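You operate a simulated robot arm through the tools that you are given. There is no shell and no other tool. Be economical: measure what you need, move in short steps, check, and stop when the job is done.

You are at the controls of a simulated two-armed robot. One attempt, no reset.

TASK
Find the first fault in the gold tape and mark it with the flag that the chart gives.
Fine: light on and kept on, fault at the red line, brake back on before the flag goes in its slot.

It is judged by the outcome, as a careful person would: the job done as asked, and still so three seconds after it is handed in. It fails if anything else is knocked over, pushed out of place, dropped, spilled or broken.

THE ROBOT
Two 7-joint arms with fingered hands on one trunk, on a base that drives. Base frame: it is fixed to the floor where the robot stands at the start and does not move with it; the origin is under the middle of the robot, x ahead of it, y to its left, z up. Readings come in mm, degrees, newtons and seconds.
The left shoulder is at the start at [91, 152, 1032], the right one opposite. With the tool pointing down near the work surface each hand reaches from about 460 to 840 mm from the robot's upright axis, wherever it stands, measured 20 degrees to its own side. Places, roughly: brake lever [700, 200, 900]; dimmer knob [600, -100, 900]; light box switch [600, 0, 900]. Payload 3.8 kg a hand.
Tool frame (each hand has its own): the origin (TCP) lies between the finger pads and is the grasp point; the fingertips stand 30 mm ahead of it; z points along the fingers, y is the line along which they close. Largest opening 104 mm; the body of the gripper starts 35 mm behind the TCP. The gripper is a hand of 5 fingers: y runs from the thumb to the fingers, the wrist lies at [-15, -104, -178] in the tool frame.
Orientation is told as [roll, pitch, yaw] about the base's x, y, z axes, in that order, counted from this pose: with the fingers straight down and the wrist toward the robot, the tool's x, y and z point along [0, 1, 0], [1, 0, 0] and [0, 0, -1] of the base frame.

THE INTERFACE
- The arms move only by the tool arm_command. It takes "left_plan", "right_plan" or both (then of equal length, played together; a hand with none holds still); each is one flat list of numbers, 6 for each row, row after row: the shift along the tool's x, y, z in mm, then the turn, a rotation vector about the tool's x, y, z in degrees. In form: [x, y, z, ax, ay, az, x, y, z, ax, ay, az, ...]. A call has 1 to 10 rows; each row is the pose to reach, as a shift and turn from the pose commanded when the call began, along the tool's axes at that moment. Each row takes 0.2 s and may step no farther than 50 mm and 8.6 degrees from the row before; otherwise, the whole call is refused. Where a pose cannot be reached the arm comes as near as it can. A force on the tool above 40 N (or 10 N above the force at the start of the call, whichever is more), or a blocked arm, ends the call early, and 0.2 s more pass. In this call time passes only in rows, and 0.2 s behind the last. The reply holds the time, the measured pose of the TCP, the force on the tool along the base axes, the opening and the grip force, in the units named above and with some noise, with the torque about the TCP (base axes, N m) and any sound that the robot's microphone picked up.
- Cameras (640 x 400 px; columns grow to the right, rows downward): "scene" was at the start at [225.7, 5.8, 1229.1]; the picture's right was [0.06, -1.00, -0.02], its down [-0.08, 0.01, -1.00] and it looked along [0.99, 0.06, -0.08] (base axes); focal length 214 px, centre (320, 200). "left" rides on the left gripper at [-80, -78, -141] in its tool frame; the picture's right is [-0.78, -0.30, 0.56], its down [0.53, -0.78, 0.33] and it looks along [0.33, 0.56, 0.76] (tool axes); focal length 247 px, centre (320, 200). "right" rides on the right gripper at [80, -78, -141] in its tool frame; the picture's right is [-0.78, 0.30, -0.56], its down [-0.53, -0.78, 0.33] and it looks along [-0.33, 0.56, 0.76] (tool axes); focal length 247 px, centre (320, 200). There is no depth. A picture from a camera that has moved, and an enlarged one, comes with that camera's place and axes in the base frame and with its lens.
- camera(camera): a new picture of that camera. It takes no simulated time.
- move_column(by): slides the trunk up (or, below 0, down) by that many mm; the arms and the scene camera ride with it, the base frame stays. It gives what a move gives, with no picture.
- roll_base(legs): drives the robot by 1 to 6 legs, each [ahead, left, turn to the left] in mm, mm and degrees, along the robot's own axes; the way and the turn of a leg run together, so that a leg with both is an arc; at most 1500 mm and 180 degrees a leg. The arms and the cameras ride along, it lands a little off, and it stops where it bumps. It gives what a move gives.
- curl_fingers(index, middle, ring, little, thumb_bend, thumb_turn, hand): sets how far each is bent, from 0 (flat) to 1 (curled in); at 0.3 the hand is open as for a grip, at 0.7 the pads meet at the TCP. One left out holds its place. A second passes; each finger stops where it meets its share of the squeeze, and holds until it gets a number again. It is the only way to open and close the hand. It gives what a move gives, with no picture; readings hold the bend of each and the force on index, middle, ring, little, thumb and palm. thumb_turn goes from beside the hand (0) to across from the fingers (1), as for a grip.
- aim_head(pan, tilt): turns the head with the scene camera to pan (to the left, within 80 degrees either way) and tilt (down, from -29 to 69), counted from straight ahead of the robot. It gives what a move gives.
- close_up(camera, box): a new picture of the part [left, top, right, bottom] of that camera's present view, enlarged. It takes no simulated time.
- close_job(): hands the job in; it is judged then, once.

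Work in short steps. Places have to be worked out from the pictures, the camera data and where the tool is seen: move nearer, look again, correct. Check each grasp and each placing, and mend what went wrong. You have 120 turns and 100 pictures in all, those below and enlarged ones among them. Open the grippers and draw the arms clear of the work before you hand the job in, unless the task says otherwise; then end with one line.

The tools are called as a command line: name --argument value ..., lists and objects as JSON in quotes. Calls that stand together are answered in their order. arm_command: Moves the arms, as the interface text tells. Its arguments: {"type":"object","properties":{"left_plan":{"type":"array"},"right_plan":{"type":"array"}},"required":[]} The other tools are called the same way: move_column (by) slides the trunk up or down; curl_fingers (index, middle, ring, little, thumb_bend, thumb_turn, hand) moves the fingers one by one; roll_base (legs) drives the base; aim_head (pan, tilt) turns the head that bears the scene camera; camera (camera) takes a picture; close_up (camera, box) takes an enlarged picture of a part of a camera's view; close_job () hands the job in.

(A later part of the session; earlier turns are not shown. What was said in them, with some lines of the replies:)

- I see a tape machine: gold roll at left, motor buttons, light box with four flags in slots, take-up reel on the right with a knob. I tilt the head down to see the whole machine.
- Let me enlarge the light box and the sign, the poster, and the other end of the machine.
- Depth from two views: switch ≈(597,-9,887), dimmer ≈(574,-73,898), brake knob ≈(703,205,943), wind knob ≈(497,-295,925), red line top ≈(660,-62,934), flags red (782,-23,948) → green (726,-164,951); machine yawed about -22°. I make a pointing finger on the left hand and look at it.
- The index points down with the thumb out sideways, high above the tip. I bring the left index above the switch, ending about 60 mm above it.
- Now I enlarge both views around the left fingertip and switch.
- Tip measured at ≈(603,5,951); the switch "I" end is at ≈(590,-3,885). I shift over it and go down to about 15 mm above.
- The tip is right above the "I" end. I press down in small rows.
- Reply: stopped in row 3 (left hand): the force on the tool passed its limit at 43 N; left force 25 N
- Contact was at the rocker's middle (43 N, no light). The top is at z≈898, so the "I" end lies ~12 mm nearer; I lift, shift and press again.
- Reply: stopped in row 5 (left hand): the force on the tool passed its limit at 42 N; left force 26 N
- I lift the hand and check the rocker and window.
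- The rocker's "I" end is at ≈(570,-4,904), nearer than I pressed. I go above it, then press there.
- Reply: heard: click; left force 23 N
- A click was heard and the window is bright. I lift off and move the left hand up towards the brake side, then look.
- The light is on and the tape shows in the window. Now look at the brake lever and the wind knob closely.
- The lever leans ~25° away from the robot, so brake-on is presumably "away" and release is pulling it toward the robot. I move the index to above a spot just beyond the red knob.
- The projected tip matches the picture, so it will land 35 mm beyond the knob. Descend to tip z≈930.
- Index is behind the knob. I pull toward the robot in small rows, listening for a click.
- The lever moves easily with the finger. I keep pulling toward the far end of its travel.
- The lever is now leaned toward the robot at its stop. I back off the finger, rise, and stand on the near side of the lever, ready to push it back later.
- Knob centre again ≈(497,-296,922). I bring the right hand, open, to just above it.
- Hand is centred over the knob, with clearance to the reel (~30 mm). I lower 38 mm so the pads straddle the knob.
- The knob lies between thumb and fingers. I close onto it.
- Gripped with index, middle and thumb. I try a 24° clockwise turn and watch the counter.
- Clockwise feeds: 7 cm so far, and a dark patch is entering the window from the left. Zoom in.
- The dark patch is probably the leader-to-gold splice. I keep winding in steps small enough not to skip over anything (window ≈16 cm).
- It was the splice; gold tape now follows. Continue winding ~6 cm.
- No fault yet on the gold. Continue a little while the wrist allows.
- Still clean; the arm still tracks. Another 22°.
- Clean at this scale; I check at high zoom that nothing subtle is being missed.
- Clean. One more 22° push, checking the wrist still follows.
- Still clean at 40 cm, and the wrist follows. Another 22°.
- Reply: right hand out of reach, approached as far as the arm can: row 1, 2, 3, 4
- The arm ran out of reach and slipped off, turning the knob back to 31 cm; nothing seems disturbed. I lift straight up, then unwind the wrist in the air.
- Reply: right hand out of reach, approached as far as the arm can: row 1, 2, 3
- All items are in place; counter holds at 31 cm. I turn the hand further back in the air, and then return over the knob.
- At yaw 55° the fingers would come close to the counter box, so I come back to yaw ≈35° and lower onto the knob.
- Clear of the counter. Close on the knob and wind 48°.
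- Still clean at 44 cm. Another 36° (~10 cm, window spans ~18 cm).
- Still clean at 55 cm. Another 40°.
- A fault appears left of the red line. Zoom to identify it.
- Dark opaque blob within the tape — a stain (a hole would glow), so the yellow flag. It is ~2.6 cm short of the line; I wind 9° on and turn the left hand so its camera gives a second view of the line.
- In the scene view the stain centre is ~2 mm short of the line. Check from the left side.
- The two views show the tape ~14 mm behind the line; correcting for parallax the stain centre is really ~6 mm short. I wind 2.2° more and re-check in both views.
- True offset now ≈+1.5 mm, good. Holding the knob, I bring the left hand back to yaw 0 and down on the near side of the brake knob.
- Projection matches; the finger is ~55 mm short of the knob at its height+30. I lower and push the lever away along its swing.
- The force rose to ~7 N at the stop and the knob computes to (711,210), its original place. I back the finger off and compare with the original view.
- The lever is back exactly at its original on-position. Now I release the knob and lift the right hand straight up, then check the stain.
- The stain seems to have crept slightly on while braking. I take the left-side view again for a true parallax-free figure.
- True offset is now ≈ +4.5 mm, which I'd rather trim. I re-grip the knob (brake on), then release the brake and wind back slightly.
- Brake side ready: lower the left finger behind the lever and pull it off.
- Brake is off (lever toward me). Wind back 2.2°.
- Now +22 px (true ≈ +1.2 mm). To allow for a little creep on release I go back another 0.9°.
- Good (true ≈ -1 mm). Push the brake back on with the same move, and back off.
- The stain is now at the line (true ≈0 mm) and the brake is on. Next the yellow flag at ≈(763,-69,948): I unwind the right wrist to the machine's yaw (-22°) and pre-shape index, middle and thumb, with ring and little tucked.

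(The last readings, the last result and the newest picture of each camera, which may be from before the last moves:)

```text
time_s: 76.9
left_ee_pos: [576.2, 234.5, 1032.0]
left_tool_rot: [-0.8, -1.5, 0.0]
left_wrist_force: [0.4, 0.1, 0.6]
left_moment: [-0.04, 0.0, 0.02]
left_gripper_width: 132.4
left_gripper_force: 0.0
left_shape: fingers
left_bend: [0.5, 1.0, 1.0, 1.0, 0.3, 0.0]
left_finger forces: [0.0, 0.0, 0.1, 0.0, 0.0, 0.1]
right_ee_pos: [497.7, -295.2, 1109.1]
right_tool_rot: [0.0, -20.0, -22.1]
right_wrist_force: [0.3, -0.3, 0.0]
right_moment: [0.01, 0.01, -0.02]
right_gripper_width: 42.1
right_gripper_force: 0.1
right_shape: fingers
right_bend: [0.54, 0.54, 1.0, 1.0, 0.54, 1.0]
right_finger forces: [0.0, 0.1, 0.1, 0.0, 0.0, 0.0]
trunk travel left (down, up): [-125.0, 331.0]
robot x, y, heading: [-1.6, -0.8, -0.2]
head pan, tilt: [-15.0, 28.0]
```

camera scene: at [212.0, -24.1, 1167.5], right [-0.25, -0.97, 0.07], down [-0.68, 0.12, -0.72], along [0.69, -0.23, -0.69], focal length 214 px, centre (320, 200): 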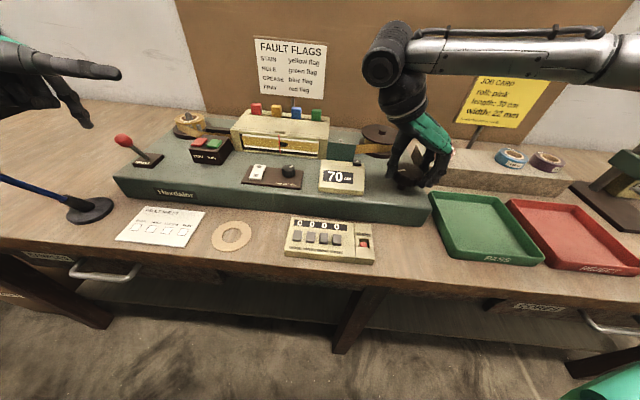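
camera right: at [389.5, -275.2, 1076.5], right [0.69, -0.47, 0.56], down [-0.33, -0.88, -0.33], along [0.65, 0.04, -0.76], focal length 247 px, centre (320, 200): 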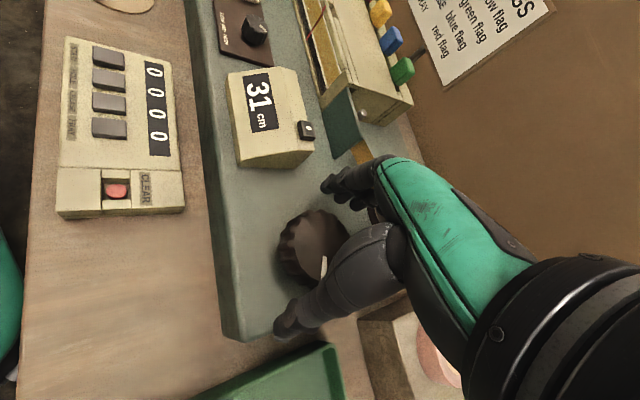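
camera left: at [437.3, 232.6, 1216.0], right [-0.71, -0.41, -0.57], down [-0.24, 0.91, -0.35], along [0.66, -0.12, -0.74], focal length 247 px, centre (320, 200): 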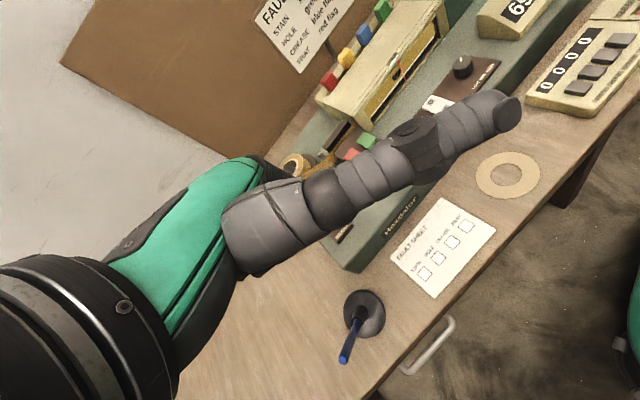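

Hand shaped (42 mm opening) and tilted 20° so its back clears the sign. I move to hover ahead of the yellow flag at z≈1050.

arm_command --right_plan '[39, 12.6, 12.4, 0, 0, 0, 78, 25, 25, 0, 0, 0, 118, 38, 37, 0, 0, 0, 157, 50, 50, 0, 0, 0, 196, 63, 62, 0, 0, 0, 235, 75, 75, 0, 0, 0, 275, 88, 87, 0, 0, 0, 314, 101, 99, 0, 0, 0]'

camera --camera "right"

close_up --camera "scene" --box '[200, 30, 360, 140]'

```text
time_s: 78.7
left_ee_pos: [576.7, 236.2, 1030.3]
left_tool_rot: [-1.1, -1.6, 0.0]
left_wrist_force: [-0.2, 0.0, 0.0]
left_moment: [0.02, -0.02, -0.01]
left_gripper_width: 132.5
left_gripper_force: 0.0
left_shape: fingers
left_bend: [0.5, 1.0, 1.0, 1.0, 0.3, 0.0]
left_finger forces: [0.1, 0.0, 0.1, 0.0, 0.0, 0.0]
right_ee_pos: [733.0, -48.5, 1046.4]
right_tool_rot: [-0.1, -20.0, -22.0]
right_wrist_force: [0.9, -0.1, 0.4]
right_moment: [0.0, 0.01, 0.01]
right_gripper_width: 42.1
right_gripper_force: 0.1
right_shape: fingers
right_bend: [0.54, 0.54, 1.0, 1.0, 0.54, 1.0]
right_finger forces: [0.0, 0.0, 0.1, 0.0, 0.0, 0.0]
trunk travel left (down, up): [-125.0, 331.0]
robot x, y, heading: [0.3, -2.4, 0.0]
head pan, tilt: [-15.0, 28.0]
```

```text
26 pictures are left
camera right: at [652.1, 71.0, 1152.4], right [-0.21, -0.75, 0.63], down [-0.77, -0.27, -0.58], along [0.6, -0.6, -0.52], focal length 247 px, centre (320, 200)
```

right: 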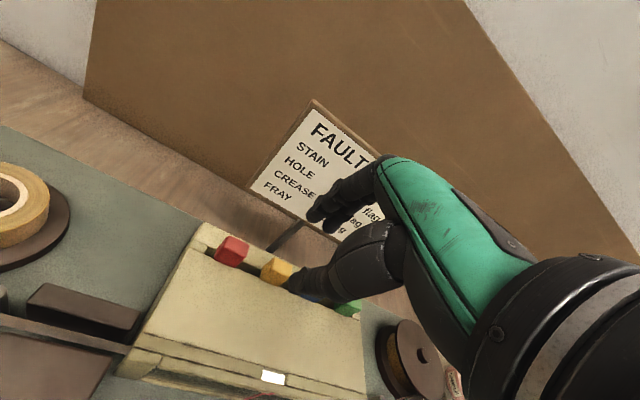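

```text
3.64 times, centred on (280, 85) of scene
camera zoom: at [213.2, -21.7, 1167.4], right [-0.25, -0.97, 0.07], down [-0.68, 0.12, -0.72], along [0.69, -0.23, -0.69], focal length 780 px, centre (466, 618)
```

zoom: 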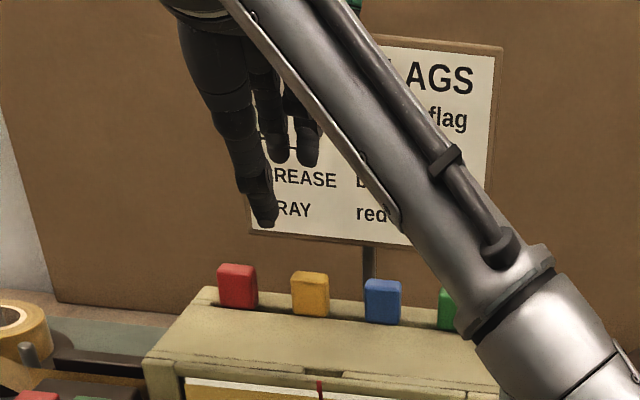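

Triangulated: index tip and thumb tip sit as expected; yellow tab ≈(766,-68), z 938–960; the sign plane is ~72 mm behind it, so less tilt is enough. I reduce tilt to 6° so both tips reach down alongside the tab, then hover right above.

arm_command --right_plan '[0, 0, 0, 7, 0, 0, 0, 0, 0, 14, 0, 0]'

arm_command --right_plan '[-3, 16, 15, 0, 0, 0, -6, 32, 30, 0, 0, 0, -6, 32, 40, 0, 0, 0]'

camera --camera "right"

close_up --camera "scene" --box '[200, 30, 360, 140]'

```text
time_s: 79.3
left_ee_pos: [576.6, 232.1, 1030.5]
left_tool_rot: [-1.1, -1.6, -0.1]
left_wrist_force: [-0.4, 0.6, -1.0]
left_moment: [0.02, 0.01, 0.01]
left_gripper_width: 132.2
left_gripper_force: 0.1
left_shape: fingers
left_bend: [0.5, 1.0, 1.0, 1.0, 0.3, 0.0]
left_finger forces: [0.0, 0.0, 0.0, 0.0, 0.0, 0.0]
right_ee_pos: [733.9, -51.8, 1047.9]
right_tool_rot: [0.0, -5.9, -21.9]
right_wrist_force: [0.2, -0.5, -0.6]
right_moment: [0.0, 0.0, 0.01]
right_gripper_width: 42.2
right_gripper_force: 0.1
right_shape: fingers
right_bend: [0.54, 0.54, 1.0, 1.0, 0.54, 1.0]
right_finger forces: [0.1, 0.0, 0.0, 0.1, 0.1, 0.1]
trunk travel left (down, up): [-125.0, 331.0]
robot x, y, heading: [-2.0, 2.4, -0.2]
head pan, tilt: [-15.0, 28.0]
```

```text
time_s: 80.1
left_ee_pos: [577.6, 233.4, 1030.2]
left_tool_rot: [-0.9, -1.6, -0.1]
left_wrist_force: [-0.2, 0.9, -1.0]
left_moment: [0.01, -0.02, 0.02]
left_gripper_width: 132.4
left_gripper_force: 0.0
left_shape: fingers
left_bend: [0.5, 1.0, 1.0, 1.0, 0.3, 0.0]
left_finger forces: [0.0, 0.0, 0.0, 0.0, 0.0, 0.1]
right_ee_pos: [766.3, -71.4, 1011.1]
right_tool_rot: [0.0, -5.9, -21.9]
right_wrist_force: [0.2, 0.1, -0.6]
right_moment: [-0.02, 0.05, 0.01]
right_gripper_width: 42.1
right_gripper_force: 0.1
right_shape: fingers
right_bend: [0.54, 0.54, 1.0, 1.0, 0.54, 1.0]
right_finger forces: [0.0, 0.1, 0.0, 0.0, 0.1, 0.0]
trunk travel left (down, up): [-125.0, 331.0]
robot x, y, heading: [5.2, 1.2, -0.1]
head pan, tilt: [-15.0, 28.0]
```

```text
24 pictures are left
camera right: at [711.4, 37.8, 1143.0], right [-0.07, -0.81, 0.58], down [-0.88, -0.22, -0.41], along [0.46, -0.55, -0.7], focal length 247 px, centre (320, 200)
```

right: 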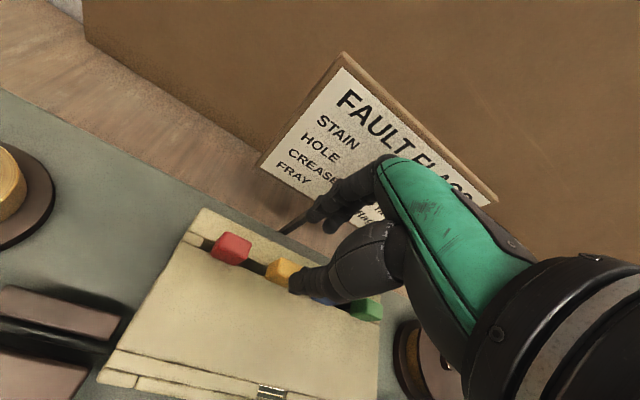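

```text
3.64 times, centred on (280, 85) of scene
camera zoom: at [213.0, -22.8, 1167.4], right [-0.25, -0.97, 0.07], down [-0.68, 0.12, -0.72], along [0.69, -0.23, -0.69], focal length 780 px, centre (466, 618)
```

zoom: 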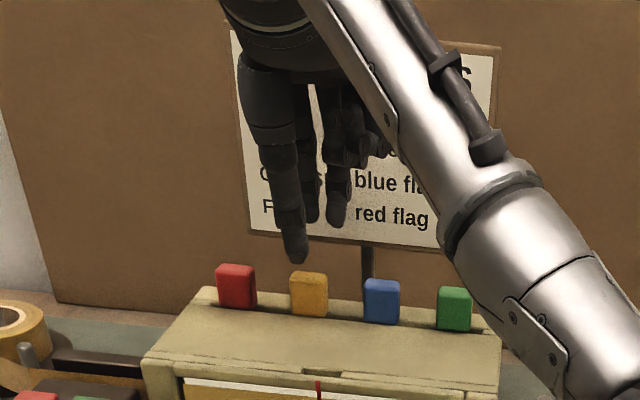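

Fingers straddle the tab; I shift ~6 mm nearer and lower so the tips reach beside it.

arm_command --right_plan '[1, -7, 9, 0, 0, 0, 1, -8.6, 24, 0, 0, 0, 1, -9.6, 34, 0, 0, 0, 1, -10.1, 39, 0, 0, 0]'

camera --camera "right"

close_up --camera "scene" --box '[230, 60, 340, 140]'

```text
time_s: 81.1
left_ee_pos: [576.4, 233.9, 1031.4]
left_tool_rot: [-0.9, -1.6, 0.0]
left_wrist_force: [-0.7, -0.5, 0.1]
left_moment: [-0.01, 0.02, 0.01]
left_gripper_width: 132.3
left_gripper_force: 0.0
left_shape: fingers
left_bend: [0.5, 1.0, 1.0, 1.0, 0.3, 0.0]
left_finger forces: [0.0, 0.0, 0.0, 0.0, 0.1, 0.1]
right_ee_pos: [759.6, -67.1, 971.7]
right_tool_rot: [0.0, -6.1, -22.0]
right_wrist_force: [0.4, 1.0, 0.4]
right_moment: [0.0, 0.03, -0.01]
right_gripper_width: 41.7
right_gripper_force: 0.0
right_shape: fingers
right_bend: [0.54, 0.54, 1.0, 1.0, 0.54, 1.0]
right_finger forces: [0.0, 0.1, 0.0, 0.0, 0.1, 0.0]
trunk travel left (down, up): [-125.0, 331.0]
robot x, y, heading: [-0.4, 0.0, 0.0]
head pan, tilt: [-15.0, 28.0]
```

```text
22 pictures are left
camera right: at [706.2, 41.0, 1103.2], right [-0.07, -0.81, 0.58], down [-0.88, -0.22, -0.41], along [0.46, -0.55, -0.7], focal length 247 px, centre (320, 200)
```

right: 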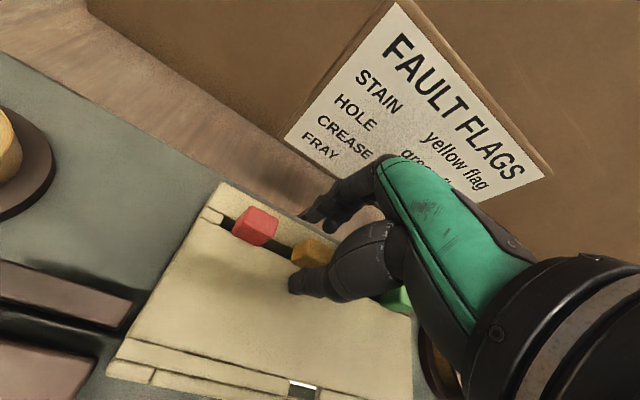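

```text
5.00 times, centred on (285, 100) of scene
camera zoom: at [212.9, -22.8, 1167.4], right [-0.25, -0.97, 0.07], down [-0.68, 0.12, -0.72], along [0.69, -0.23, -0.69], focal length 1072 px, centre (495, 700)
```

zoom: 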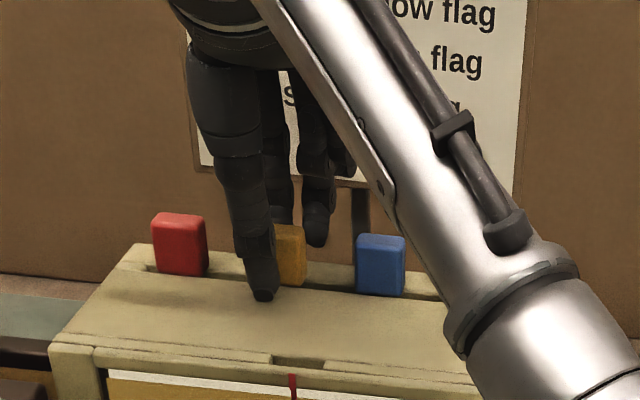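

The tab lies between thumb (front) and index (behind). Close the grip.

curl_fingers --hand "right" --index 0.72 --middle 0.72 --thumb_bend 0.72

close_up --camera "scene" --box '[230, 60, 340, 140]'

```text
time_s: 82.1
left_ee_pos: [577.4, 234.2, 1030.9]
left_tool_rot: [-1.0, -1.6, 0.0]
left_wrist_force: [0.2, 0.5, -0.3]
left_moment: [0.02, 0.02, 0.02]
left_gripper_width: 132.5
left_gripper_force: 0.1
left_shape: fingers
left_bend: [0.5, 1.0, 1.0, 1.0, 0.3, 0.0]
left_finger forces: [0.0, 0.0, 0.0, 0.0, 0.1, 0.0]
right_ee_pos: [761.1, -67.6, 971.6]
right_tool_rot: [0.1, -6.0, -21.9]
right_wrist_force: [-0.8, -0.1, -0.1]
right_moment: [0.01, -0.01, 0.0]
right_gripper_width: 12.6
right_gripper_force: 8.4
right_shape: fingers
right_bend: [0.71, 0.71, 1.0, 1.0, 0.64, 1.0]
right_finger forces: [4.9, 3.8, 0.0, 0.1, 9.1, 0.1]
trunk travel left (down, up): [-125.0, 331.0]
robot x, y, heading: [2.6, 3.1, -0.1]
head pan, tilt: [-15.0, 28.0]
```

```text
5.00 times, centred on (285, 100) of scene
camera zoom: at [212.8, -22.8, 1167.4], right [-0.25, -0.97, 0.07], down [-0.68, 0.12, -0.72], along [0.69, -0.23, -0.69], focal length 1072 px, centre (495, 700)
```

zoom: 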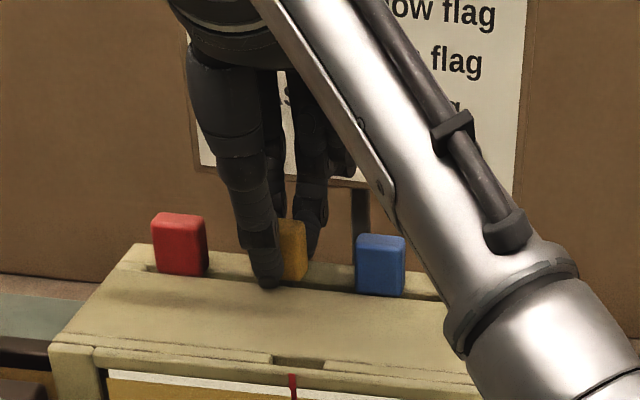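

All three digits press the tab (~13 mm thick). Lift straight up slowly.

arm_command --right_plan '[0, 1, -10, 0, 0, 0, 0, 2, -20, 0, 0, 0, 0, 3.6, -35, 0, 0, 0, 0, 5.7, -55, 0, 0, 0, 0, 7.3, -70, 0, 0, 0]'

close_up --camera "scene" --box '[230, 40, 340, 140]'

camera --camera "right"

```text
time_s: 83.3
left_ee_pos: [575.9, 235.4, 1030.9]
left_tool_rot: [-1.0, -1.7, 0.1]
left_wrist_force: [-0.3, 0.7, -0.4]
left_moment: [-0.01, -0.01, 0.02]
left_gripper_width: 132.3
left_gripper_force: 0.0
left_shape: fingers
left_bend: [0.5, 1.0, 1.0, 1.0, 0.3, 0.0]
left_finger forces: [0.1, 0.0, 0.0, 0.0, 0.0, 0.1]
right_ee_pos: [759.6, -67.3, 1042.2]
right_tool_rot: [0.1, -6.0, -22.0]
right_wrist_force: [-0.3, 0.3, -0.4]
right_moment: [0.01, -0.02, -0.01]
right_gripper_width: 12.3
right_gripper_force: 8.5
right_shape: fingers
right_bend: [0.71, 0.71, 1.0, 1.0, 0.64, 1.0]
right_finger forces: [4.8, 3.7, 0.0, 0.0, 8.7, 0.1]
trunk travel left (down, up): [-125.0, 331.0]
robot x, y, heading: [3.4, 1.4, -0.1]
head pan, tilt: [-15.0, 28.0]
```

```text
4.00 times, centred on (285, 90) of scene
camera zoom: at [212.6, -22.7, 1167.5], right [-0.25, -0.97, 0.07], down [-0.68, 0.12, -0.72], along [0.69, -0.23, -0.69], focal length 858 px, centre (460, 640)
```

zoom: 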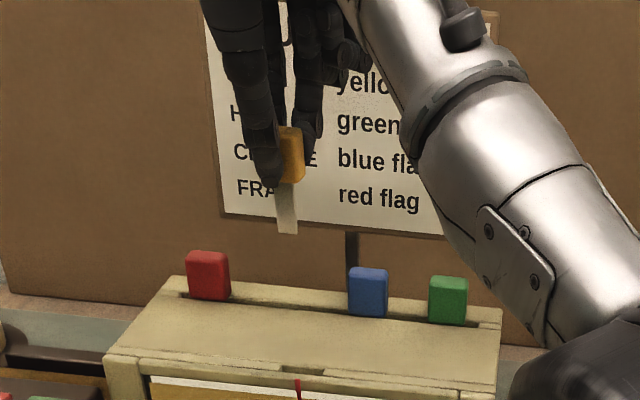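

```text
18 pictures are left
camera right: at [705.3, 41.1, 1173.6], right [-0.07, -0.81, 0.59], down [-0.88, -0.22, -0.41], along [0.46, -0.55, -0.7], focal length 247 px, centre (320, 200)
```

right: 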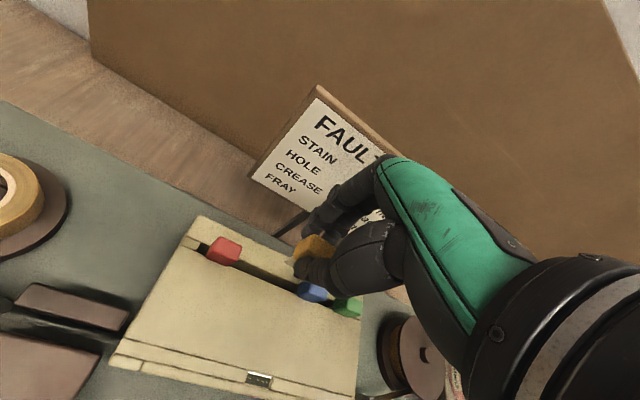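

The flag is out: tab plus a ~28 mm pale blade, bottom now at z≈980. The slot above the red line is at ≈(672,-65,937), about 24×9 mm. I carry the flag there and hover ~20 mm above.

arm_command --right_plan '[-10, -28, -3, 0, 0, 0, -20, -57, -6, 0, 0, 0, -30, -85, -9, 0, 0, 0, -30, -87.6, 13, 0, 0, 0]'

close_up --camera "scene" --box '[245, 85, 325, 155]'

camera --camera "right"

```text
time_s: 84.3
left_ee_pos: [577.7, 233.2, 1029.7]
left_tool_rot: [-0.9, -1.6, -0.1]
left_wrist_force: [1.1, 0.6, -1.2]
left_moment: [-0.04, 0.0, 0.01]
left_gripper_width: 132.2
left_gripper_force: 0.0
left_shape: fingers
left_bend: [0.5, 1.0, 1.0, 1.0, 0.3, 0.0]
left_finger forces: [0.0, 0.0, 0.0, 0.0, 0.0, 0.0]
right_ee_pos: [670.0, -64.4, 1018.5]
right_tool_rot: [0.1, -6.0, -21.9]
right_wrist_force: [-0.1, 0.0, 0.1]
right_moment: [-0.01, 0.02, 0.0]
right_gripper_width: 12.3
right_gripper_force: 8.6
right_shape: fingers
right_bend: [0.71, 0.71, 1.0, 1.0, 0.64, 1.0]
right_finger forces: [4.8, 3.9, 0.0, 0.0, 8.6, 0.1]
trunk travel left (down, up): [-125.0, 331.0]
robot x, y, heading: [1.7, 2.3, -0.4]
head pan, tilt: [-15.0, 28.0]
```

```text
5.71 times, centred on (285, 120) of scene
camera zoom: at [213.6, -23.0, 1167.2], right [-0.25, -0.97, 0.07], down [-0.69, 0.12, -0.72], along [0.68, -0.23, -0.69], focal length 1226 px, centre (520, 657)
```

zoom: 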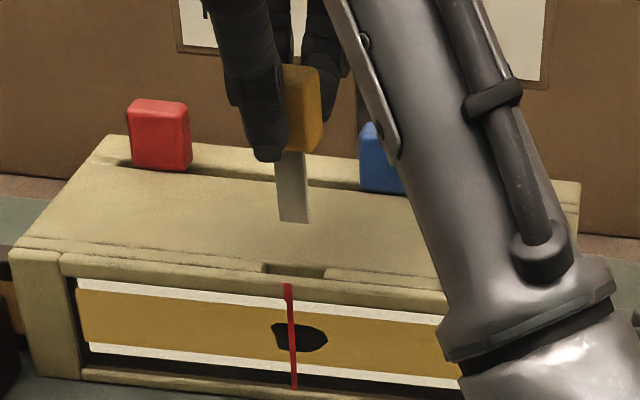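

```text
16 pictures are left
camera right: at [614.9, 44.5, 1151.0], right [-0.07, -0.81, 0.58], down [-0.89, -0.22, -0.41], along [0.46, -0.55, -0.7], focal length 247 px, centre (320, 200)
```

right: 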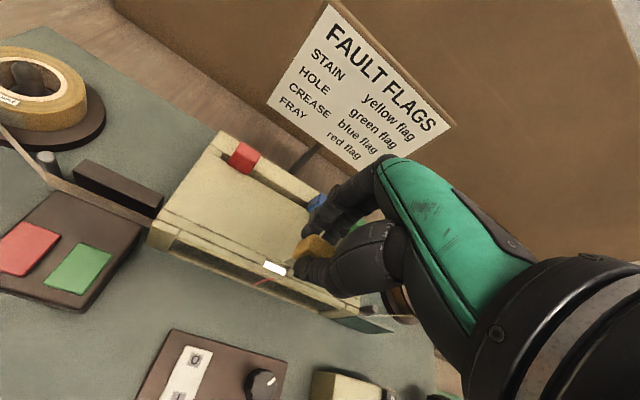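

From the scene camera the blade lines up with the slot, but depth needs a second view; I turn the left hand camera onto it.

arm_command --left_plan '[0, -5, -10, 0, 0, 8, 0, -10, -20, 0, 0, 16, 0, -15, -30, 0, 0, 24, 0, -20, -40, 0, 0, 32, 0, -25, -45, 0, 0, 40]'

close_up --camera "left" --box '[345, 15, 445, 95]'

```text
time_s: 85.5
left_ee_pos: [549.5, 236.3, 1077.2]
left_tool_rot: [0.3, -1.7, -40.1]
left_wrist_force: [-0.7, 0.2, 0.7]
left_moment: [0.05, -0.02, 0.01]
left_gripper_width: 132.3
left_gripper_force: 0.0
left_shape: fingers
left_bend: [0.5, 1.0, 1.0, 1.0, 0.3, 0.0]
left_finger forces: [0.1, 0.0, 0.0, 0.1, 0.1, 0.0]
right_ee_pos: [668.1, -64.6, 1019.9]
right_tool_rot: [0.0, -5.9, -22.0]
right_wrist_force: [-0.3, -0.1, -0.3]
right_moment: [-0.01, -0.04, -0.03]
right_gripper_width: 12.1
right_gripper_force: 8.7
right_shape: fingers
right_bend: [0.71, 0.71, 1.0, 1.0, 0.64, 1.0]
right_finger forces: [4.8, 3.8, 0.1, 0.0, 8.6, 0.1]
trunk travel left (down, up): [-125.0, 331.0]
robot x, y, heading: [-0.5, 0.5, 0.1]
head pan, tilt: [-15.0, 28.0]
```

```text
5.00 times, centred on (395, 55) of left
camera zoom: at [436.4, 228.3, 1215.2], right [-0.71, -0.41, -0.57], down [-0.24, 0.9, -0.35], along [0.66, -0.12, -0.74], focal length 1235 px, centre (-55, 925)
```

zoom: 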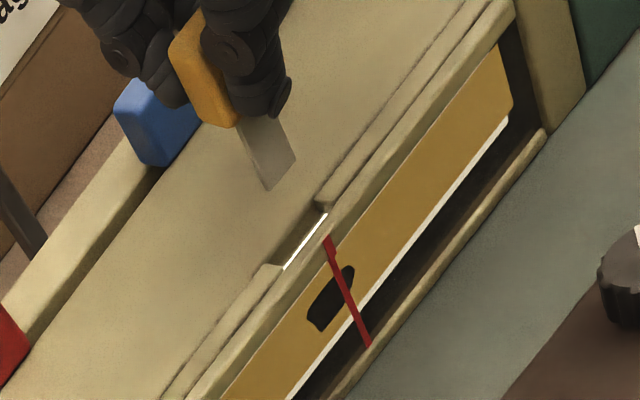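

Triangulated blade bottom (668,-67,957), slot (672,-67,934): shift ~3 mm away and lower 14 mm, then re-check.

arm_command --right_plan '[1.5, 3.3, 0.3, 0, 0, 0, 1.5, 1.8, 14.3, 0, 0, 0]'

close_up --camera "left" --box '[365, 35, 425, 85]'

close_up --camera "scene" --box '[255, 100, 315, 150]'

```text
time_s: 86.1
left_ee_pos: [550.0, 235.7, 1075.2]
left_tool_rot: [0.4, -1.9, -40.1]
left_wrist_force: [0.1, -0.7, -0.5]
left_moment: [-0.01, 0.0, -0.01]
left_gripper_width: 132.6
left_gripper_force: 0.1
left_shape: fingers
left_bend: [0.5, 1.0, 1.0, 1.0, 0.3, 0.0]
left_finger forces: [0.0, 0.1, 0.1, 0.1, 0.0, 0.1]
right_ee_pos: [672.2, -63.4, 1005.4]
right_tool_rot: [0.0, -6.0, -22.0]
right_wrist_force: [0.1, -0.3, -0.4]
right_moment: [0.01, 0.01, -0.05]
right_gripper_width: 12.1
right_gripper_force: 8.4
right_shape: fingers
right_bend: [0.71, 0.71, 1.0, 1.0, 0.64, 1.0]
right_finger forces: [4.8, 3.8, 0.1, 0.0, 8.5, 0.0]
trunk travel left (down, up): [-125.0, 331.0]
robot x, y, heading: [0.5, 1.3, 0.1]
head pan, tilt: [-15.0, 28.0]
```

```text
8.00 times, centred on (395, 60) of left
camera zoom: at [436.9, 227.7, 1214.9], right [-0.71, -0.41, -0.57], down [-0.24, 0.9, -0.35], along [0.66, -0.11, -0.74], focal length 1976 px, centre (-280, 1320)
```

zoom: 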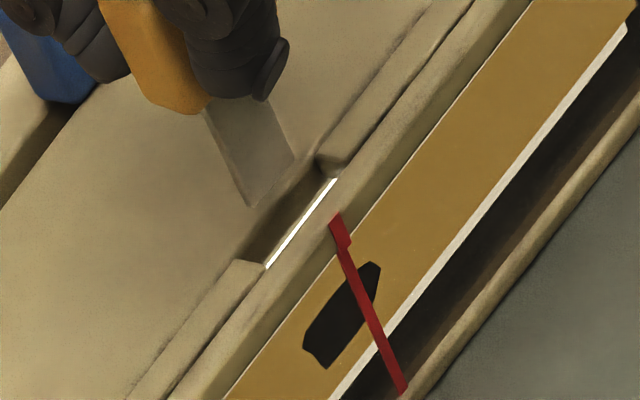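

```text
8.00 times, centred on (285, 125) of scene
camera zoom: at [213.1, -22.9, 1167.3], right [-0.25, -0.97, 0.07], down [-0.68, 0.12, -0.72], along [0.69, -0.23, -0.69], focal length 1716 px, centre (600, 800)
```

zoom: 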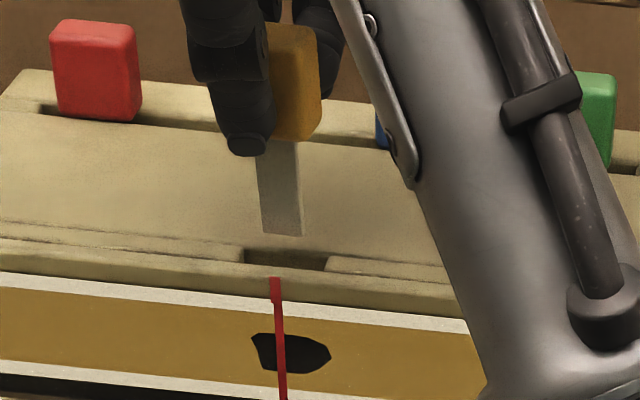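

Blade bottom and slot now agree within ~1 mm in plan, blade ~8 mm above. Lower straight down 16 mm in small rows.

arm_command --right_plan '[0, -0.5, 4, 0, 0, 0, 0, -0.8, 8, 0, 0, 0, 0, -1.3, 12, 0, 0, 0, 0, -1.7, 16, 0, 0, 0]'

close_up --camera "left" --box '[365, 35, 425, 85]'

```text
time_s: 87.1
left_ee_pos: [550.4, 235.3, 1076.5]
left_tool_rot: [0.3, -1.8, -40.1]
left_wrist_force: [-0.3, 0.6, -0.7]
left_moment: [0.01, 0.0, -0.01]
left_gripper_width: 132.3
left_gripper_force: 0.0
left_shape: fingers
left_bend: [0.5, 1.0, 1.0, 1.0, 0.3, 0.0]
left_finger forces: [0.0, 0.0, 0.1, 0.0, 0.0, 0.1]
right_ee_pos: [672.5, -64.7, 989.9]
right_tool_rot: [0.1, -6.0, -22.0]
right_wrist_force: [-0.2, -0.1, -0.3]
right_moment: [-0.01, 0.0, -0.02]
right_gripper_width: 12.2
right_gripper_force: 8.3
right_shape: fingers
right_bend: [0.71, 0.71, 1.0, 1.0, 0.64, 1.0]
right_finger forces: [4.7, 4.0, 0.0, 0.0, 8.7, 0.0]
trunk travel left (down, up): [-125.0, 331.0]
robot x, y, heading: [-0.6, -1.8, -0.1]
head pan, tilt: [-15.0, 28.0]
```

```text
8.00 times, centred on (395, 60) of left
camera zoom: at [436.7, 227.7, 1215.0], right [-0.71, -0.41, -0.57], down [-0.24, 0.9, -0.35], along [0.66, -0.11, -0.74], focal length 1976 px, centre (-280, 1320)
```

zoom: 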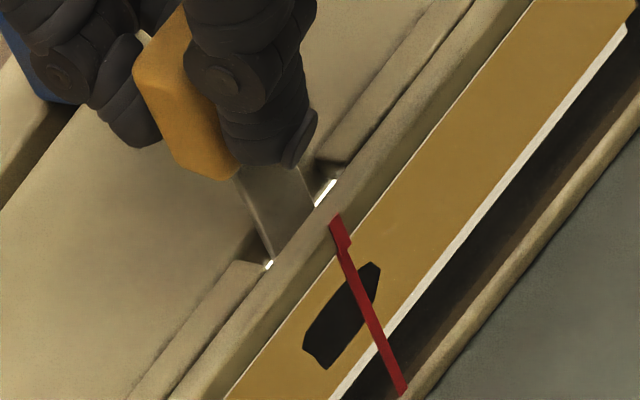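

The blade is entering the slot with no force. Nudge 2 mm toward the slot's middle and lower further.

arm_command --right_plan '[-1.5, -0.5, 5, 0, 0, 0, -2, -1, 10, 0, 0, 0, -2, -1.5, 14, 0, 0, 0, -2, -1.8, 17, 0, 0, 0, -2, -2, 19, 0, 0, 0, -2, -2.2, 21, 0, 0, 0]'

close_up --camera "left" --box '[365, 35, 425, 85]'

```text
time_s: 88.5
left_ee_pos: [550.6, 235.4, 1076.9]
left_tool_rot: [0.3, -1.7, -40.1]
left_wrist_force: [-0.1, 0.3, -0.4]
left_moment: [0.04, 0.03, 0.02]
left_gripper_width: 132.3
left_gripper_force: 0.1
left_shape: fingers
left_bend: [0.5, 1.0, 1.0, 1.0, 0.3, 0.0]
left_finger forces: [0.0, 0.0, 0.1, 0.0, 0.1, 0.1]
right_ee_pos: [671.4, -67.1, 969.9]
right_tool_rot: [0.0, -6.1, -22.0]
right_wrist_force: [-0.4, 0.0, 2.1]
right_moment: [0.0, 0.0, -0.02]
right_gripper_width: 12.3
right_gripper_force: 9.7
right_shape: fingers
right_bend: [0.71, 0.71, 1.0, 1.0, 0.64, 1.0]
right_finger forces: [5.3, 4.2, 0.0, 0.1, 8.8, 0.0]
trunk travel left (down, up): [-125.0, 331.0]
robot x, y, heading: [0.5, 4.4, 0.2]
head pan, tilt: [-15.0, 28.0]
```

```text
8.00 times, centred on (395, 60) of left
camera zoom: at [436.1, 227.8, 1215.4], right [-0.71, -0.41, -0.57], down [-0.24, 0.9, -0.35], along [0.66, -0.11, -0.74], focal length 1976 px, centre (-280, 1320)
```

zoom: 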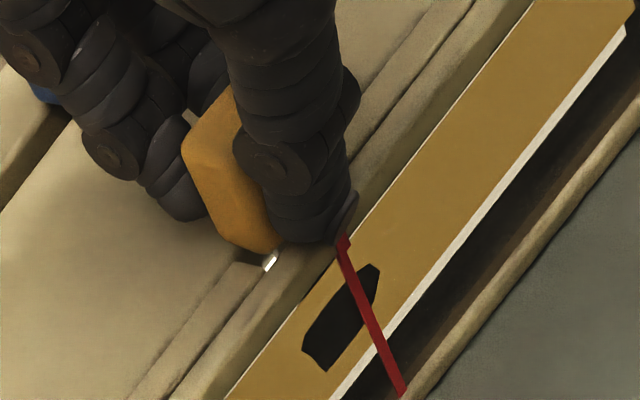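

Contact is starting (2 N) with the tab at the box top. One more 2 mm to seat it.

arm_command --right_plan '[0, -0.1, 1, 0, 0, 0, 0, -0.2, 2, 0, 0, 0]'

```text
time_s: 89.1
left_ee_pos: [548.9, 235.9, 1077.0]
left_tool_rot: [0.3, -1.9, -40.0]
left_wrist_force: [0.3, -0.6, -0.9]
left_moment: [0.01, 0.01, 0.0]
left_gripper_width: 132.6
left_gripper_force: 0.0
left_shape: fingers
left_bend: [0.5, 1.0, 1.0, 1.0, 0.3, 0.0]
left_finger forces: [0.0, 0.0, 0.0, 0.1, 0.0, 0.1]
right_ee_pos: [671.9, -65.1, 967.2]
right_tool_rot: [0.1, -6.3, -22.0]
right_wrist_force: [2.2, -0.5, 8.3]
right_moment: [0.02, -0.02, 0.0]
right_gripper_width: 12.3
right_gripper_force: 10.2
right_shape: fingers
right_bend: [0.71, 0.67, 1.0, 1.0, 0.65, 1.0]
right_finger forces: [5.9, 5.3, 0.0, 0.0, 9.4, 0.1]
trunk travel left (down, up): [-125.0, 331.0]
robot x, y, heading: [-0.8, -1.5, 0.1]
head pan, tilt: [-15.0, 28.0]
```

Seated firmly (8 N). I open index, middle and thumb and rise straight up.

curl_fingers --hand "right" --index 0.52 --middle 0.52 --thumb_bend 0.52

arm_command --right_plan '[0, 2, -20, 0, 0, 0, 0, 4.2, -40, 0, 0, 0, 0, 8, -80, 0, 0, 0, 0, 12, -120, 0, 0, 0]'

close_up --camera "left" --box '[345, 15, 445, 95]'

```text
time_s: 90.1
left_ee_pos: [548.7, 235.8, 1076.3]
left_tool_rot: [0.3, -1.8, -40.1]
left_wrist_force: [1.0, -0.3, 0.7]
left_moment: [-0.02, -0.01, -0.01]
left_gripper_width: 132.3
left_gripper_force: 0.1
left_shape: fingers
left_bend: [0.5, 1.0, 1.0, 1.0, 0.3, 0.0]
left_finger forces: [0.0, 0.1, 0.0, 0.1, 0.0, 0.0]
right_ee_pos: [672.0, -65.7, 967.1]
right_tool_rot: [0.0, -6.0, -22.0]
right_wrist_force: [-0.2, 0.3, 0.7]
right_moment: [0.0, -0.03, 0.0]
right_gripper_width: 46.3
right_gripper_force: 0.2
right_shape: fingers
right_bend: [0.52, 0.53, 1.0, 1.0, 0.52, 1.0]
right_finger forces: [0.1, 1.1, 0.1, 0.1, 0.0, 0.0]
trunk travel left (down, up): [-125.0, 331.0]
robot x, y, heading: [-0.2, -0.8, 0.0]
head pan, tilt: [-15.0, 28.0]
```

```text
time_s: 91.1
left_ee_pos: [550.9, 235.4, 1075.9]
left_tool_rot: [0.4, -1.7, -40.0]
left_wrist_force: [0.4, 1.0, 0.4]
left_moment: [0.01, -0.01, -0.04]
left_gripper_width: 132.5
left_gripper_force: 0.1
left_shape: fingers
left_bend: [0.5, 1.0, 1.0, 1.0, 0.3, 0.0]
left_finger forces: [0.0, 0.1, 0.0, 0.0, 0.0, 0.1]
right_ee_pos: [671.1, -65.6, 1086.7]
right_tool_rot: [0.0, -6.1, -22.1]
right_wrist_force: [-0.2, 0.2, 0.3]
right_moment: [-0.04, -0.02, -0.01]
right_gripper_width: 46.1
right_gripper_force: 0.1
right_shape: fingers
right_bend: [0.52, 0.52, 1.0, 1.0, 0.52, 1.0]
right_finger forces: [0.0, 0.1, 0.0, 0.0, 0.0, 0.0]
trunk travel left (down, up): [-125.0, 331.0]
robot x, y, heading: [3.3, 0.4, 0.1]
head pan, tilt: [-15.0, 28.0]
```

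```text
5.00 times, centred on (395, 55) of left
camera zoom: at [435.9, 227.7, 1215.4], right [-0.71, -0.41, -0.57], down [-0.24, 0.9, -0.35], along [0.66, -0.11, -0.74], focal length 1235 px, centre (-55, 925)
```

zoom: 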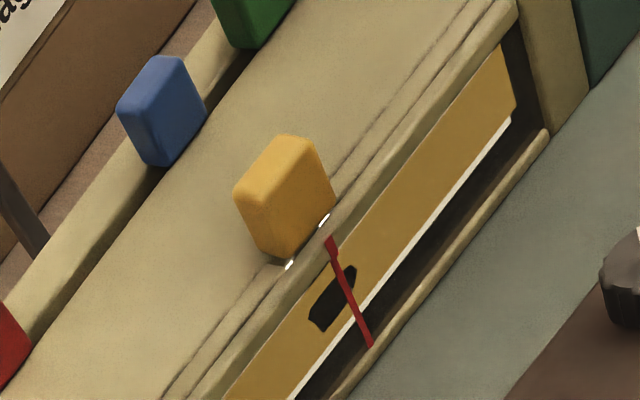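

The yellow flag stands in its slot over the red line, stain at the line. I draw both arms clear and open the hands.

arm_command --right_plan '[-35, -6, -20, 0, 0, 0, -73, -12, -36, 0, 0, 0, -111, -18, -52, 0, 0, 0, -149, -24, -68, 0, 0, 0, -187, -30, -84, 0, 0, 0, -226, -37, -101, 0, 0, 0, -265, -43, -118, 0, 0, 0]' --left_plan '[0, 0, -20, 0, 0, 0, 0, 0, -40, 0, 0, 0, 0, -5, -60, 0, 0, 0, 0, -10, -80, 0, 0, 0, 0, -15, -100, 0, 0, 0, 0, -20, -110, 0, 0, 0, 0, -25, -120, 0, 0, 0]'

curl_fingers --hand "right" --index 0.3 --middle 0.3 --ring 0.3 --little 0.3 --thumb_bend 0.3

curl_fingers --hand "left" --index 0.3 --middle 0.3 --ring 0.3 --little 0.3 --thumb_bend 0.3 --thumb_turn 1

camera --camera "scene"

close_up --camera "scene" --box '[120, 90, 340, 200]'

```text
time_s: 92.7
left_ee_pos: [525.2, 253.9, 1196.1]
left_tool_rot: [0.4, -1.9, -40.1]
left_wrist_force: [0.9, 0.9, 0.2]
left_moment: [-0.01, -0.03, -0.01]
left_gripper_width: 132.2
left_gripper_force: 0.0
left_shape: fingers
left_bend: [0.5, 1.0, 1.0, 1.0, 0.3, 0.0]
left_finger forces: [0.0, 0.0, 0.1, 0.1, 0.0, 0.0]
right_ee_pos: [540.4, -309.3, 1202.9]
right_tool_rot: [0.0, -6.0, -22.0]
right_wrist_force: [-0.3, 0.1, 0.1]
right_moment: [0.0, -0.02, 0.02]
right_gripper_width: 46.0
right_gripper_force: 0.1
right_shape: fingers
right_bend: [0.52, 0.52, 1.0, 1.0, 0.52, 1.0]
right_finger forces: [0.0, 0.1, 0.0, 0.1, 0.0, 0.0]
right hand out of reach, approached as far as the arm can: row 3, 4, 5, 6, 7
trunk travel left (down, up): [-125.0, 331.0]
robot x, y, heading: [1.2, -1.4, 0.3]
head pan, tilt: [-15.0, 28.0]
```

```text
time_s: 93.7
left_ee_pos: [527.3, 254.5, 1195.9]
left_tool_rot: [0.3, -1.7, -40.2]
left_wrist_force: [-0.1, -0.1, 0.7]
left_moment: [-0.02, 0.03, 0.01]
left_gripper_width: 132.4
left_gripper_force: 0.0
left_shape: fingers
left_bend: [0.5, 1.0, 1.0, 1.0, 0.3, 0.0]
left_finger forces: [0.0, 0.1, 0.0, 0.0, 0.1, 0.0]
right_ee_pos: [540.7, -307.2, 1202.7]
right_tool_rot: [0.0, -6.1, -22.0]
right_wrist_force: [0.1, -0.5, 0.9]
right_moment: [-0.02, -0.01, -0.01]
right_gripper_width: 102.6
right_gripper_force: 0.2
right_shape: fingers
right_bend: [0.3, 0.3, 0.3, 0.3, 0.3, 0.98]
right_finger forces: [0.1, 0.0, 0.0, 0.0, 0.1, 0.0]
trunk travel left (down, up): [-125.0, 331.0]
robot x, y, heading: [-0.9, -1.2, -0.1]
head pan, tilt: [-15.0, 28.0]
```

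```text
time_s: 94.7
left_ee_pos: [527.7, 254.8, 1194.3]
left_tool_rot: [0.3, -1.8, -40.1]
left_wrist_force: [0.1, -0.1, 0.1]
left_moment: [-0.04, 0.0, -0.01]
left_gripper_width: 102.9
left_gripper_force: 0.0
left_shape: fingers
left_bend: [0.3, 0.3, 0.3, 0.3, 0.3, 0.97]
left_finger forces: [0.1, 0.0, 0.1, 0.0, 0.1, 0.1]
right_ee_pos: [540.5, -306.8, 1201.3]
right_tool_rot: [0.0, -6.0, -21.9]
right_wrist_force: [-0.3, 1.1, 0.0]
right_moment: [-0.01, -0.01, -0.02]
right_gripper_width: 102.6
right_gripper_force: 0.1
right_shape: fingers
right_bend: [0.3, 0.3, 0.3, 0.3, 0.3, 0.98]
right_finger forces: [0.1, 0.1, 0.1, 0.0, 0.0, 0.0]
trunk travel left (down, up): [-125.0, 331.0]
robot x, y, heading: [-4.3, -1.0, -0.2]
head pan, tilt: [-15.0, 28.0]
```

```text
9 pictures are left
camera scene: at [212.8, -22.9, 1167.4], right [-0.25, -0.97, 0.07], down [-0.68, 0.12, -0.72], along [0.69, -0.23, -0.69], focal length 214 px, centre (320, 200)
```

scene: 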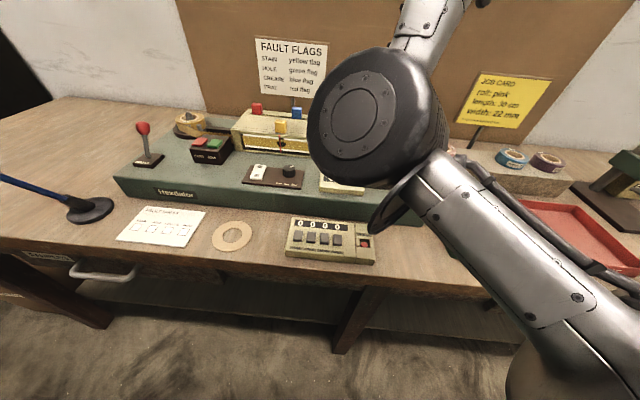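

```text
2.91 times, centred on (230, 145) of scene
camera zoom: at [212.8, -22.9, 1167.4], right [-0.25, -0.97, 0.07], down [-0.68, 0.12, -0.72], along [0.69, -0.23, -0.69], focal length 624 px, centre (582, 360)
```

zoom: 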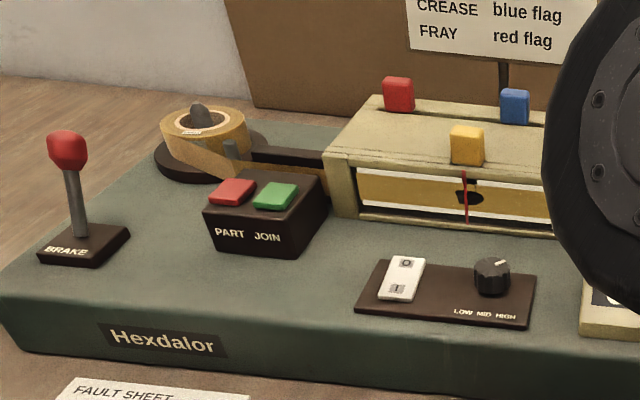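

Brake on, light on, flag and stain right. The elbow hides the right side, so I check that with the right camera.

camera --camera "right"

camera --camera "left"

```text
7 pictures are left
camera right: at [487.0, -199.0, 1333.5], right [-0.07, -0.81, 0.59], down [-0.88, -0.22, -0.41], along [0.46, -0.55, -0.7], focal length 247 px, centre (320, 200)
```

right: 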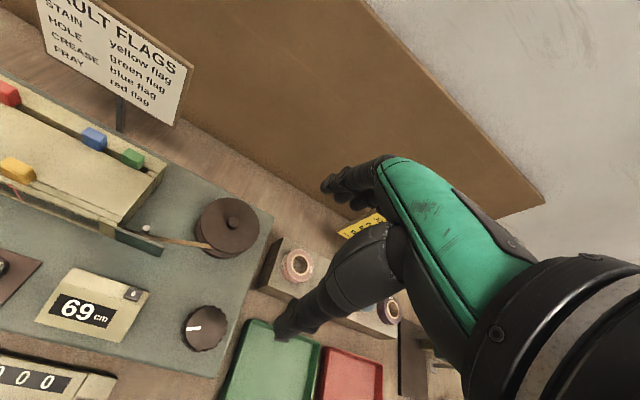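

```text
6 pictures are left
camera left: at [413.7, 246.6, 1333.7], right [-0.71, -0.41, -0.57], down [-0.24, 0.9, -0.35], along [0.66, -0.11, -0.74], focal length 247 px, centre (320, 200)
```

left: 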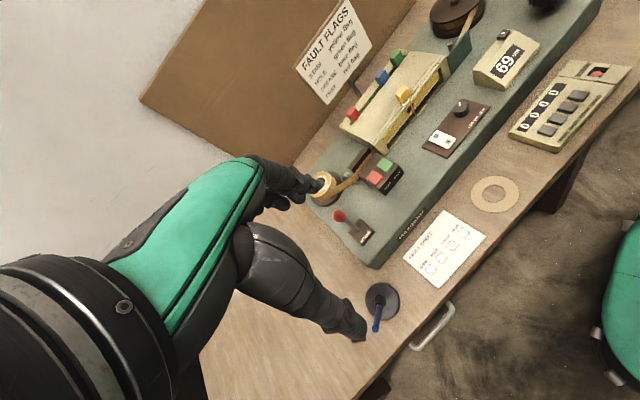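

Everything is in its place: light on, stain at the red line, brake on, yellow flag seated, hands open and clear. Handing in.

close_job

```text
The job is handed in.
```

The first fault in the gold tape was a stain. It's now at the red line with the light on, the brake is back on, and the yellow flag is in its slot.
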